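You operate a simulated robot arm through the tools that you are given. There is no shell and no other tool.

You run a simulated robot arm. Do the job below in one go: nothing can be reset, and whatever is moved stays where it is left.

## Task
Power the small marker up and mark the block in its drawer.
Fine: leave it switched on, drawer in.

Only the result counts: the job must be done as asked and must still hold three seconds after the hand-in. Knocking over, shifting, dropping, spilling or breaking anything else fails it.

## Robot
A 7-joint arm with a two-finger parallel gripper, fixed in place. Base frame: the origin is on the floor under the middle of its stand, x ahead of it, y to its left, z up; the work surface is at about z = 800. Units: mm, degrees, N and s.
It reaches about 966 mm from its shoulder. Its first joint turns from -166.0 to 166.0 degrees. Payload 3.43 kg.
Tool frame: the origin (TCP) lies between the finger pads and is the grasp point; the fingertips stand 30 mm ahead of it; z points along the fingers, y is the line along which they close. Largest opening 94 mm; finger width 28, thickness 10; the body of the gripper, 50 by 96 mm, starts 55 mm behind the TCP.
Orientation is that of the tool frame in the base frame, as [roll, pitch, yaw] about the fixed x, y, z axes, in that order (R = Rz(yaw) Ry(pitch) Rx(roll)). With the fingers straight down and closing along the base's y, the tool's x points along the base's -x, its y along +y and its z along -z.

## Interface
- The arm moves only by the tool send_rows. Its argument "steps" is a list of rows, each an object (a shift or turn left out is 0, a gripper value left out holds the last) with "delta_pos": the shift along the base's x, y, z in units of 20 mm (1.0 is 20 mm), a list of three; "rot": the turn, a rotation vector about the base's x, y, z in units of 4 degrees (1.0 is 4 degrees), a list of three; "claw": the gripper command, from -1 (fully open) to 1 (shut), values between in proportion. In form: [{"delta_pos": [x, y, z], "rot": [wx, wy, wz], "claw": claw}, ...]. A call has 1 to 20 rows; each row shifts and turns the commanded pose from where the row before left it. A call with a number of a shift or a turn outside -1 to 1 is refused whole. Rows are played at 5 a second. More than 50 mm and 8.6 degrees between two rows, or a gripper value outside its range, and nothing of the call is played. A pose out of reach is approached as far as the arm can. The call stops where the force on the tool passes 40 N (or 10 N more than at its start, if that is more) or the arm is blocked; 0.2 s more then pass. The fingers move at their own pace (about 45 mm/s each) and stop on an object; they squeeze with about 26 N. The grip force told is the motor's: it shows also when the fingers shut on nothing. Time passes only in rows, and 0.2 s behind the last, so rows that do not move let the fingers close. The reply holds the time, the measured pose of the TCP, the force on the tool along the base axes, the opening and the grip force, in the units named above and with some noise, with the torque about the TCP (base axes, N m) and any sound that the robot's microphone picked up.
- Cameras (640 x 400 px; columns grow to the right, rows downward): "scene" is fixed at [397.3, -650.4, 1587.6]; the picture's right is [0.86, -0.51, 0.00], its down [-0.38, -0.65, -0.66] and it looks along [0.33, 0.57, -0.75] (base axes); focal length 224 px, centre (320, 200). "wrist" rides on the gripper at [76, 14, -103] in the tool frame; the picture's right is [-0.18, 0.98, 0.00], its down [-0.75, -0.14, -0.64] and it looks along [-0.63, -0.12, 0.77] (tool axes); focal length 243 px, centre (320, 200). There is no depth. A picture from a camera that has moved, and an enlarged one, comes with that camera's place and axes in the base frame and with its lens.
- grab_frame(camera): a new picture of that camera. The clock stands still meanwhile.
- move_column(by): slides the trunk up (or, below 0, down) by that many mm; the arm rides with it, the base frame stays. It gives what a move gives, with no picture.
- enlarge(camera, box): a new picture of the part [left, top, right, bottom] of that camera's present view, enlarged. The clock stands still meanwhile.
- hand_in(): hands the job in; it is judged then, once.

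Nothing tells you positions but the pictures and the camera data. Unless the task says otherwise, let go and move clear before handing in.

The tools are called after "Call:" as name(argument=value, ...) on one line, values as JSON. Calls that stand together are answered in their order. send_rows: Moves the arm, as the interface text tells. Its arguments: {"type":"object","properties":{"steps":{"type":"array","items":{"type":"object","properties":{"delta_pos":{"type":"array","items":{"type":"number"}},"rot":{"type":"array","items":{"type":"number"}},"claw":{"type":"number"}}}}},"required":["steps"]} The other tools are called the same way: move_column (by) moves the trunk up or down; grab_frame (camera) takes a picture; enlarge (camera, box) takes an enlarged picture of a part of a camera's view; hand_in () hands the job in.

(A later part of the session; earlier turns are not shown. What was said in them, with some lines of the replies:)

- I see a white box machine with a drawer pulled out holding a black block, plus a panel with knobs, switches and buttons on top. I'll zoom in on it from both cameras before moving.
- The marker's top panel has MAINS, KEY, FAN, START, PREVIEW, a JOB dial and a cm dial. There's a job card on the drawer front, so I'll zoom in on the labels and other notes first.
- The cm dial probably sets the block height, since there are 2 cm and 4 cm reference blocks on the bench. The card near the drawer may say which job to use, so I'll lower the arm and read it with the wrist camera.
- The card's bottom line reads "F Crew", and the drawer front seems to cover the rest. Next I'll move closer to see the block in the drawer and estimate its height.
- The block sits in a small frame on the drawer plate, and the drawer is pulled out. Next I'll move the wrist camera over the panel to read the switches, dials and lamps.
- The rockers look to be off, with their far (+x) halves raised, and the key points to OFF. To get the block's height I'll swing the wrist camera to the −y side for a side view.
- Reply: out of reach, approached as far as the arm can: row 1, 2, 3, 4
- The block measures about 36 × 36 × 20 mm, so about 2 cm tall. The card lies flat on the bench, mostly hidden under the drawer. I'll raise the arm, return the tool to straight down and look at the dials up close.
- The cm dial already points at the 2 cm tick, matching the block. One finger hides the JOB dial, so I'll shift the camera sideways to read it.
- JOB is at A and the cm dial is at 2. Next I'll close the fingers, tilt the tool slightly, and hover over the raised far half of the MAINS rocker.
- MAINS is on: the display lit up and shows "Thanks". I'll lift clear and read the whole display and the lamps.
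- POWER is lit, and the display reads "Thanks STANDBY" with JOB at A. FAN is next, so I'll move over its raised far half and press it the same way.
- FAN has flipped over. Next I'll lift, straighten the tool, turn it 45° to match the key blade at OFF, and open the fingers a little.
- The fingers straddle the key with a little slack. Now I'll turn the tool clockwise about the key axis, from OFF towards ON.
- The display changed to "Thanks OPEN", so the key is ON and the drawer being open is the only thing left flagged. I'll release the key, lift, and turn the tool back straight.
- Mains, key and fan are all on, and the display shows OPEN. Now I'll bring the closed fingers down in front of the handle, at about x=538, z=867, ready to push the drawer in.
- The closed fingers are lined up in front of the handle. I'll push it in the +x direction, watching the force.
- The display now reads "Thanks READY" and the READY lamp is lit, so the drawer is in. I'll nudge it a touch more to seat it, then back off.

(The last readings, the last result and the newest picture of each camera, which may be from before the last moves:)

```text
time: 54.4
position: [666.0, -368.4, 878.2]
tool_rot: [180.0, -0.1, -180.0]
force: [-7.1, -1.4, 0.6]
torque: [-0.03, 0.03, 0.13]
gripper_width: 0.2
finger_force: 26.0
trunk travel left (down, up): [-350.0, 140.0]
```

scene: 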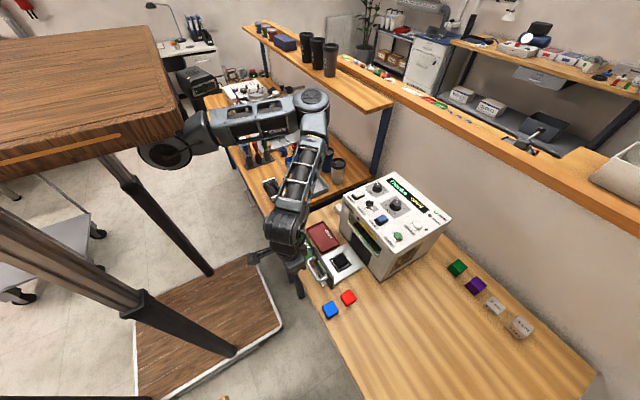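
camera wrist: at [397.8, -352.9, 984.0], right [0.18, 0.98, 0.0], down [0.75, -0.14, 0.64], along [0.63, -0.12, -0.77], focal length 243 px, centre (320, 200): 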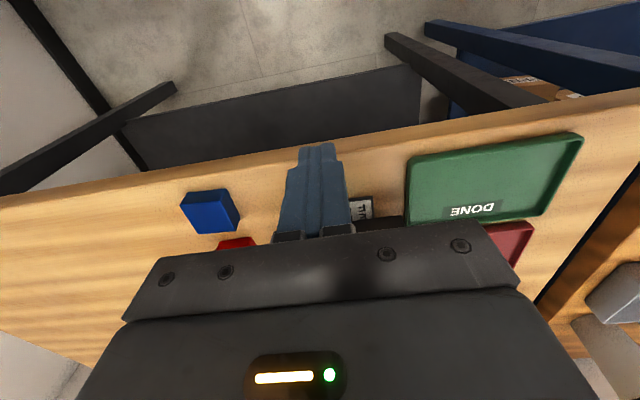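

The drawer is firmly seated, with a 7 N reaction. Now I'll back off, rise, and move over START with the fingers closed and vertical.

Call:
send_rows(steps=[{"delta_pos": [-0.5, 0, 0], "claw": 1}, {"delta_pos": [-1, 0, 0], "claw": 1}, {"delta_pos": [-1, 0, 0], "claw": 1}, {"delta_pos": [-0.5, 0, 1], "claw": 1}, {"delta_pos": [0, 0, 1], "claw": 1}, {"delta_pos": [0, 0, 1], "claw": 1}, {"delta_pos": [0, 0, 1], "claw": 1}, {"delta_pos": [0, 0, 1], "claw": 1}, {"delta_pos": [0, 0, 1], "claw": 1}, {"delta_pos": [0, 0, 1], "claw": 1}, {"delta_pos": [0, 0, 1], "claw": 1}, {"delta_pos": [0, 0, 1], "claw": 1}, {"delta_pos": [0, 0, 1], "claw": 1}, {"delta_pos": [0, 0, 1], "claw": 1}, {"delta_pos": [0, 0, 1], "claw": 1}, {"delta_pos": [0, 0, 1], "claw": 1}, {"delta_pos": [0, 0, 1], "claw": 1}])

Call:
enlarge(camera="scene", box=[280, 170, 450, 300])

Call:
enlarge(camera="scene", box=[380, 180, 450, 230])

Call:
enlarge(camera="scene", box=[285, 250, 355, 300])

```text
time: 58.0
position: [605.6, -368.4, 1159.3]
tool_rot: [-179.9, 0.0, -179.9]
force: [0.6, -0.6, 0.2]
torque: [0.0, 0.0, 0.02]
gripper_width: 0.0
finger_force: 26.1
trunk travel left (down, up): [-350.0, 140.0]
```

```text
3.08 times, centred on (365, 235) of scene
camera zoom: at [397.3, -650.4, 1587.6], right [0.86, -0.51, 0.0], down [-0.38, -0.65, -0.66], along [0.33, 0.57, -0.75], focal length 690 px, centre (182, 92)
```

zoom: 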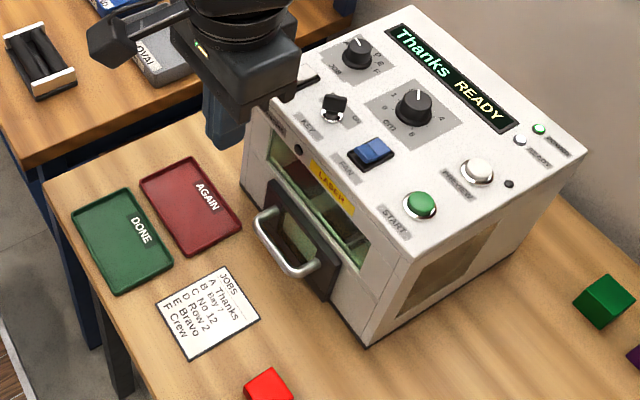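

```text
8.00 times, centred on (415, 205) of scene
camera zoom: at [397.3, -650.4, 1587.6], right [0.86, -0.51, 0.0], down [-0.38, -0.65, -0.66], along [0.33, 0.57, -0.75], focal length 1795 px, centre (-440, 160)
```

zoom: 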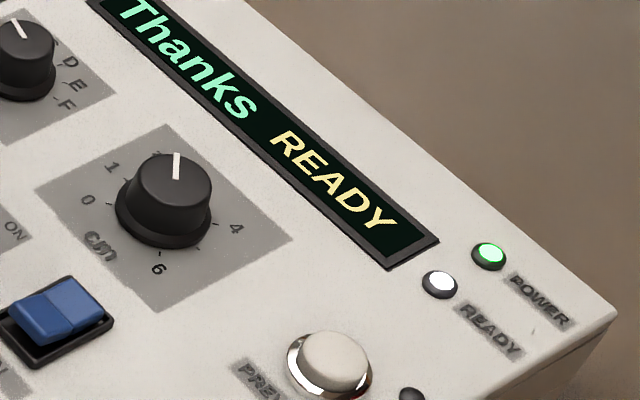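

```text
8.00 times, centred on (320, 275) of scene
camera zoom: at [397.3, -650.4, 1587.6], right [0.86, -0.51, 0.0], down [-0.38, -0.65, -0.66], along [0.33, 0.57, -0.75], focal length 1795 px, centre (320, -400)
```

zoom: 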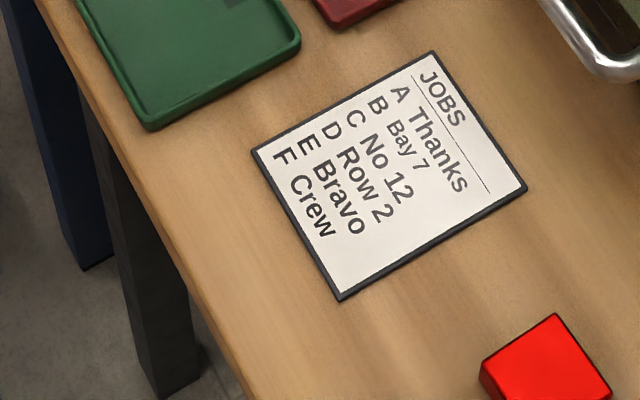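

READY is confirmed, and the card is just a list of job names, so JOB stays at A. Now I'll hover over START.

Call:
send_rows(steps=[{"delta_pos": [0.9, -0.5, 0], "claw": 1}, {"delta_pos": [0.9, -0.5, 0], "claw": 1}, {"delta_pos": [0.9, -0.5, 0], "claw": 1}, {"delta_pos": [0.9, -0.5, 0], "claw": 1}, {"delta_pos": [0.9, -0.5, 0], "claw": 1}, {"delta_pos": [0.9, -0.5, 0], "claw": 1}, {"delta_pos": [0.9, -0.5, -0.5], "claw": 1}, {"delta_pos": [0.9, -0.5, -0.5], "claw": 1}, {"delta_pos": [0.9, -0.5, -0.8], "claw": 1}, {"delta_pos": [0.25, -0.08, -0.8], "claw": 1}])

Call:
enlarge(camera="wrist", box=[260, 90, 380, 200])

Call:
enlarge(camera="scene", box=[355, 180, 435, 250])

```text
time: 60.2
position: [775.1, -460.4, 1109.4]
tool_rot: [180.0, 0.0, -179.9]
force: [-0.6, 0.5, -0.3]
torque: [-0.02, 0.01, -0.04]
gripper_width: 0.1
finger_force: 25.8
trunk travel left (down, up): [-350.0, 140.0]
```

```text
3.64 times, centred on (320, 145) of wrist
camera zoom: at [699.1, -446.3, 1212.3], right [0.18, 0.98, 0.0], down [0.75, -0.14, 0.64], along [0.63, -0.12, -0.77], focal length 882 px, centre (320, 400)
```

zoom: 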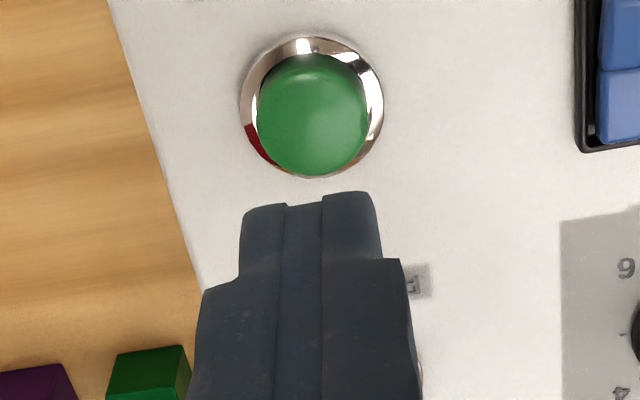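

```text
5.71 times, centred on (395, 215) of scene
camera zoom: at [397.3, -650.4, 1587.6], right [0.86, -0.51, 0.0], down [-0.38, -0.65, -0.66], along [0.33, 0.57, -0.75], focal length 1282 px, centre (-109, 114)
```

zoom: 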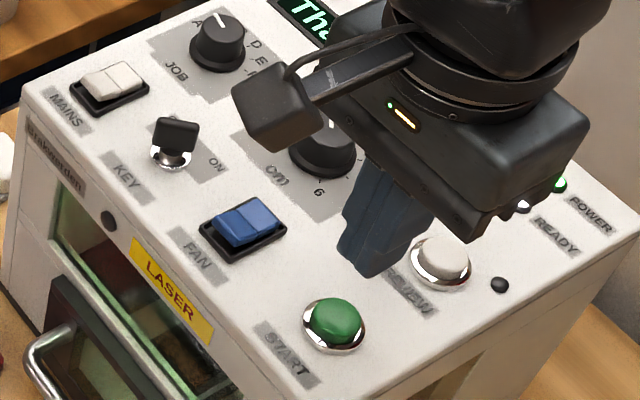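

Call:
send_rows(steps=[{"delta_pos": [-0.3, 0, -0.7], "claw": 1}, {"delta_pos": [0, 0, -0.6], "claw": 1}, {"delta_pos": [0, 0, -0.2], "claw": 1}])

Call:
enlarge(camera="wrist", box=[260, 90, 380, 200])

Call:
enlarge(camera="scene", box=[355, 180, 455, 250])

```text
time: 61.0
position: [768.8, -460.6, 1076.5]
tool_rot: [180.0, 0.1, -179.9]
force: [-0.8, -0.1, 0.0]
torque: [-0.01, -0.03, -0.01]
gripper_width: 0.0
finger_force: 25.8
trunk travel left (down, up): [-350.0, 140.0]
```

```text
3.64 times, centred on (320, 145) of wrist
camera zoom: at [692.7, -445.8, 1181.1], right [0.18, 0.98, 0.0], down [0.75, -0.14, 0.64], along [0.63, -0.12, -0.77], focal length 882 px, centre (320, 400)
```

zoom: 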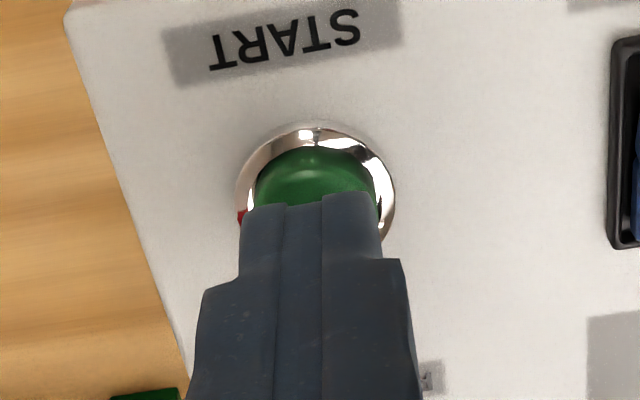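

```text
5.71 times, centred on (405, 215) of scene
camera zoom: at [397.3, -650.4, 1587.6], right [0.86, -0.51, 0.0], down [-0.38, -0.65, -0.66], along [0.33, 0.57, -0.75], focal length 1282 px, centre (-166, 114)
```

zoom: 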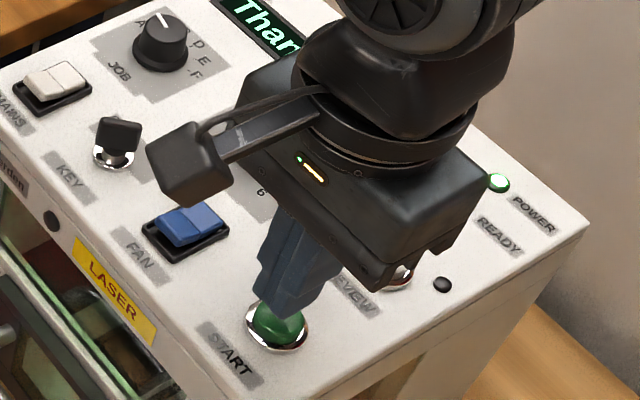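

Call:
send_rows(steps=[{"delta_pos": [0, 0, -0.15], "claw": 1}, {"delta_pos": [0, 0, -0.15], "claw": 1}, {"delta_pos": [0, 0, -0.1], "claw": 1}])

Call:
enlarge(camera="scene", box=[355, 180, 455, 250])

```text
time: 61.8
position: [768.2, -460.5, 1069.1]
tool_rot: [180.0, 0.0, -179.9]
force: [-0.2, 0.3, -0.4]
torque: [-0.03, 0.0, 0.02]
gripper_width: 0.0
finger_force: 26.0
trunk travel left (down, up): [-350.0, 140.0]
```

```text
5.71 times, centred on (405, 215) of scene
camera zoom: at [397.3, -650.4, 1587.6], right [0.86, -0.51, 0.0], down [-0.38, -0.65, -0.66], along [0.33, 0.57, -0.75], focal length 1282 px, centre (-166, 114)
```

zoom: 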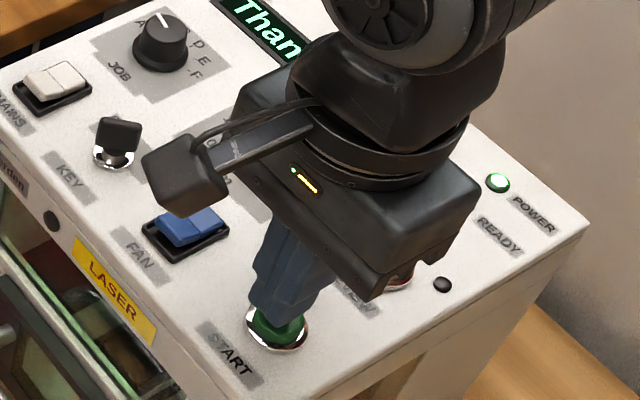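

Call:
send_rows(steps=[{"delta_pos": [0, 0, -0.1], "claw": 1}, {"delta_pos": [0, 0, -0.1], "claw": 1}])

```text
time: 62.4
position: [767.9, -460.5, 1064.6]
tool_rot: [-180.0, -0.1, -179.9]
force: [-0.2, -0.1, -0.2]
torque: [0.0, -0.04, -0.01]
gripper_width: 0.1
finger_force: 25.7
trunk travel left (down, up): [-350.0, 140.0]
```

Call:
send_rows(steps=[{"delta_pos": [0, 0, -0.1], "claw": 1}, {"delta_pos": [0, 0, -0.1], "claw": 1}])

Call:
enlarge(camera="wrist", box=[260, 90, 380, 200])

Call:
enlarge(camera="scene", box=[355, 190, 425, 250])

```text
time: 63.0
position: [767.6, -460.9, 1060.7]
tool_rot: [179.9, -0.1, -179.9]
force: [-0.7, 0.9, 1.0]
torque: [0.01, -0.03, 0.0]
gripper_width: 0.3
finger_force: 26.0
trunk travel left (down, up): [-350.0, 140.0]
```

```text
3.64 times, centred on (320, 145) of wrist
camera zoom: at [692.2, -446.3, 1165.6], right [0.18, 0.98, 0.0], down [0.75, -0.14, 0.64], along [0.63, -0.12, -0.77], focal length 882 px, centre (320, 400)
```

zoom: 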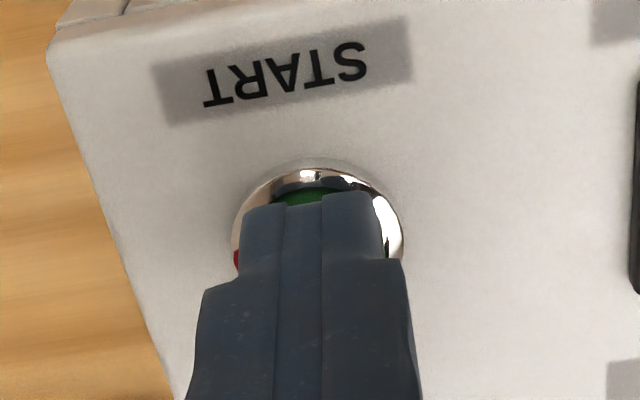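

```text
6.67 times, centred on (390, 220) of scene
camera zoom: at [397.3, -650.4, 1587.6], right [0.86, -0.51, 0.0], down [-0.38, -0.65, -0.66], along [0.33, 0.57, -0.75], focal length 1496 px, centre (-147, 67)
```

zoom: 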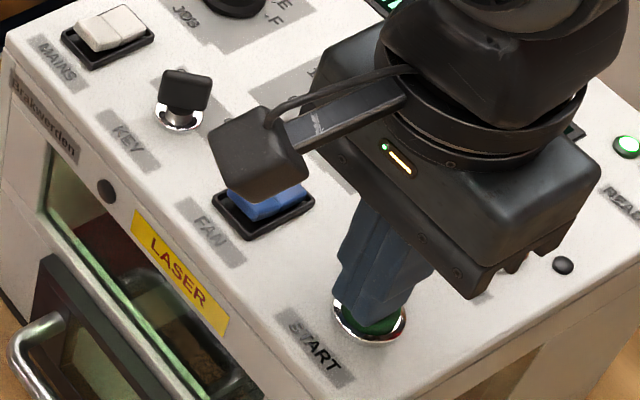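

Call:
send_rows(steps=[{"delta_pos": [0, 0, -0.1], "claw": 1}, {"delta_pos": [0, 0, -0.1], "claw": 1}])

```text
time: 63.6
position: [768.8, -460.6, 1057.7]
tool_rot: [-180.0, -0.1, -179.9]
force: [-1.4, 2.2, 4.7]
torque: [0.04, 0.03, 0.02]
gripper_width: 0.0
finger_force: 25.7
trunk travel left (down, up): [-350.0, 140.0]
heard: click
```

A click: START is pressed. I'll lift off and check the display.

Call:
send_rows(steps=[{"delta_pos": [0, 0, 0.5], "claw": 1}, {"delta_pos": [0, 0, 1], "claw": 1}, {"delta_pos": [-0.5, 0, 1], "claw": 1}, {"delta_pos": [-1, 0, 1], "claw": 1}, {"delta_pos": [-1, 0, 1], "claw": 1}])

Call:
enlarge(camera="scene", box=[335, 160, 455, 275])

```text
time: 64.8
position: [720.8, -459.9, 1148.7]
tool_rot: [180.0, 0.0, -180.0]
force: [0.2, -0.7, 0.4]
torque: [0.0, -0.03, -0.01]
gripper_width: 0.0
finger_force: 26.1
trunk travel left (down, up): [-350.0, 140.0]
```

```text
3.48 times, centred on (395, 218) of scene
camera zoom: at [397.3, -650.4, 1587.6], right [0.86, -0.51, 0.0], down [-0.38, -0.65, -0.66], along [0.33, 0.57, -0.75], focal length 780 px, centre (59, 139)
```

zoom: 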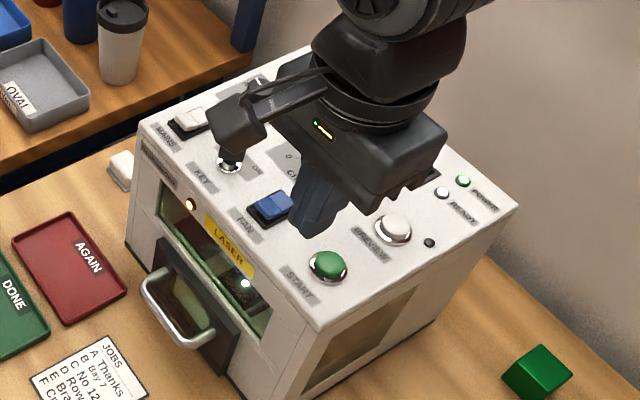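

The front lamp is orange and there's a bright spot inside, so the laser is marking. I'll move clear and let it finish.

Call:
send_rows(steps=[{"delta_pos": [-1, 0, 1], "claw": 1}, {"delta_pos": [-1, 0, 0.5], "claw": 1}, {"delta_pos": [-1, 0.5, 0], "claw": 1}, {"delta_pos": [-1, 0.5, 0], "claw": 1}, {"delta_pos": [-1, 0.5, 0], "claw": 1}, {"delta_pos": [-1, 0.5, 0], "claw": 1}, {"delta_pos": [-1, 0.5, 0], "claw": 1}, {"delta_pos": [-0.5, 0.5, 0], "claw": 1}])

Call:
enlarge(camera="scene", box=[335, 160, 455, 275])

Call:
enlarge(camera="scene", box=[340, 210, 400, 260])

```text
time: 66.6
position: [567.5, -399.6, 1179.0]
tool_rot: [-179.9, 0.0, -179.8]
force: [-0.4, -0.6, 1.2]
torque: [0.04, -0.01, -0.04]
gripper_width: 0.0
finger_force: 26.1
trunk travel left (down, up): [-350.0, 140.0]
```

```text
3.48 times, centred on (395, 218) of scene
camera zoom: at [397.3, -650.4, 1587.6], right [0.86, -0.51, 0.0], down [-0.38, -0.65, -0.66], along [0.33, 0.57, -0.75], focal length 780 px, centre (59, 139)
```

zoom: 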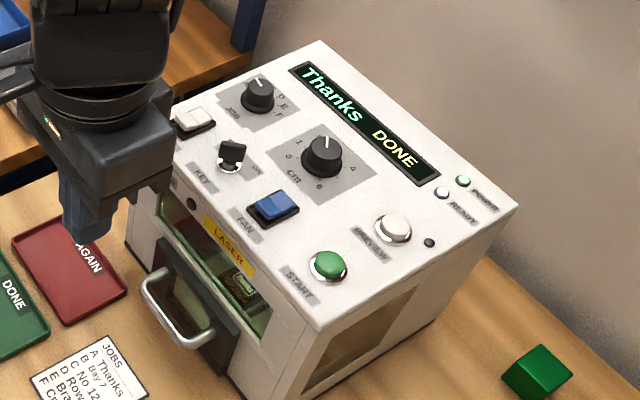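

```text
8.00 times, centred on (370, 235) of scene
camera zoom: at [397.3, -650.4, 1587.6], right [0.86, -0.51, 0.0], down [-0.38, -0.65, -0.66], along [0.33, 0.57, -0.75], focal length 1795 px, centre (-80, -80)
```

zoom: 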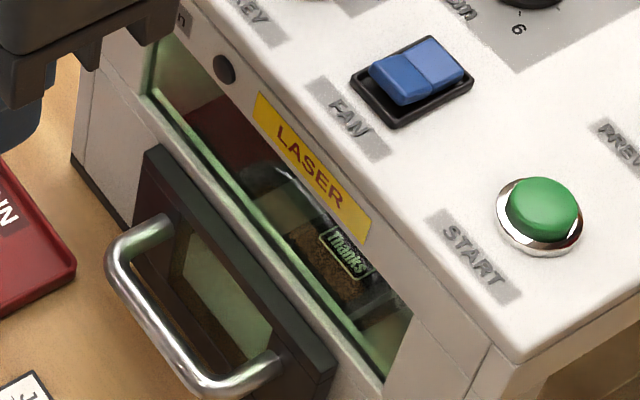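

The display shows DONE. I'll look at the mark through the window before finishing.

Call:
enlarge(camera="scene", box=[365, 228, 395, 258])

Call:
grab_frame(camera="wrist")

Call:
grab_frame(camera="scene")

```text
13.33 times, centred on (380, 243) of scene
camera zoom: at [397.3, -650.4, 1587.6], right [0.86, -0.51, 0.0], down [-0.38, -0.65, -0.66], along [0.33, 0.57, -0.75], focal length 2991 px, centre (-480, -373)
```

zoom: 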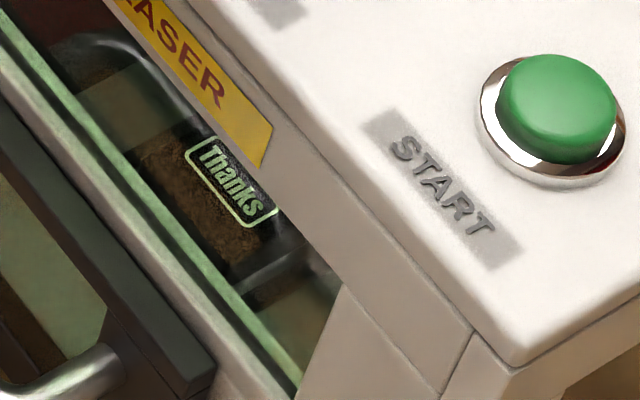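

```text
taken
camera wrist: at [492.2, -385.5, 1282.3], right [0.18, 0.98, 0.0], down [0.75, -0.14, 0.64], along [0.63, -0.12, -0.77], focal length 243 px, centre (320, 200)
```

wrist: 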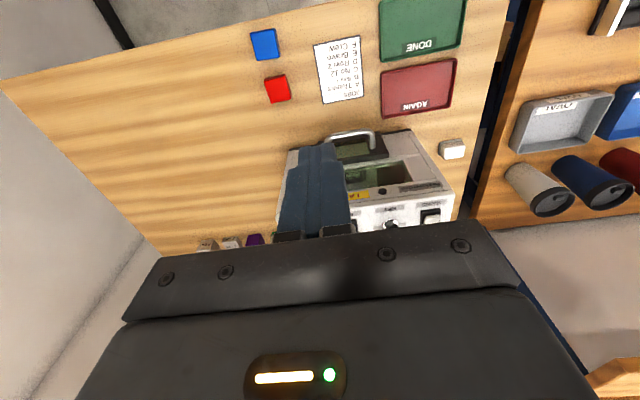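

```text
taken
```

scene: 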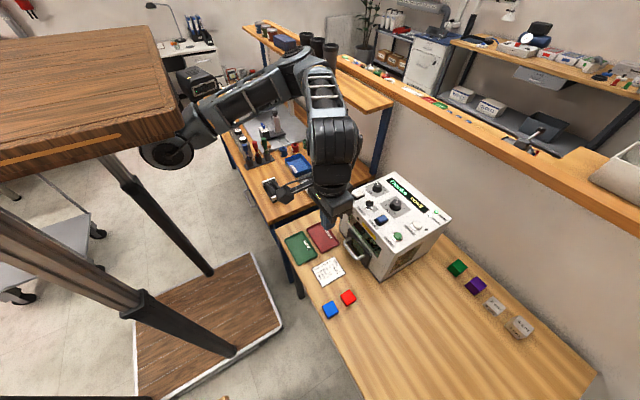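

The display reads "Thanks DONE", and a crisp "Thanks" mark shows on the block through the window. The marker is still switched on, the drawer is in, and the arm holds nothing and is clear, so I'm handing in.

Call:
hand_in()

```text
The job is handed in.
```

The small marker is on and the block in its drawer is marked. The display shows "Thanks DONE", and the text looks crisp through the window.

- **Power-up:** I switched on MAINS and FAN and turned the KEY to ON. Pushing the drawer in brought up READY, and I then pressed START.
- **Settings:** You didn't name a job, so I left JOB at A, which the card lists as "Thanks". The cm dial was already at 2, which matches the block's height of about 2 cm as judged from the pictures.
- **How it's left:** The marker is on, the drawer is in, and the arm is clear and holding nothing. I touched only the marker's controls and its drawer handle.
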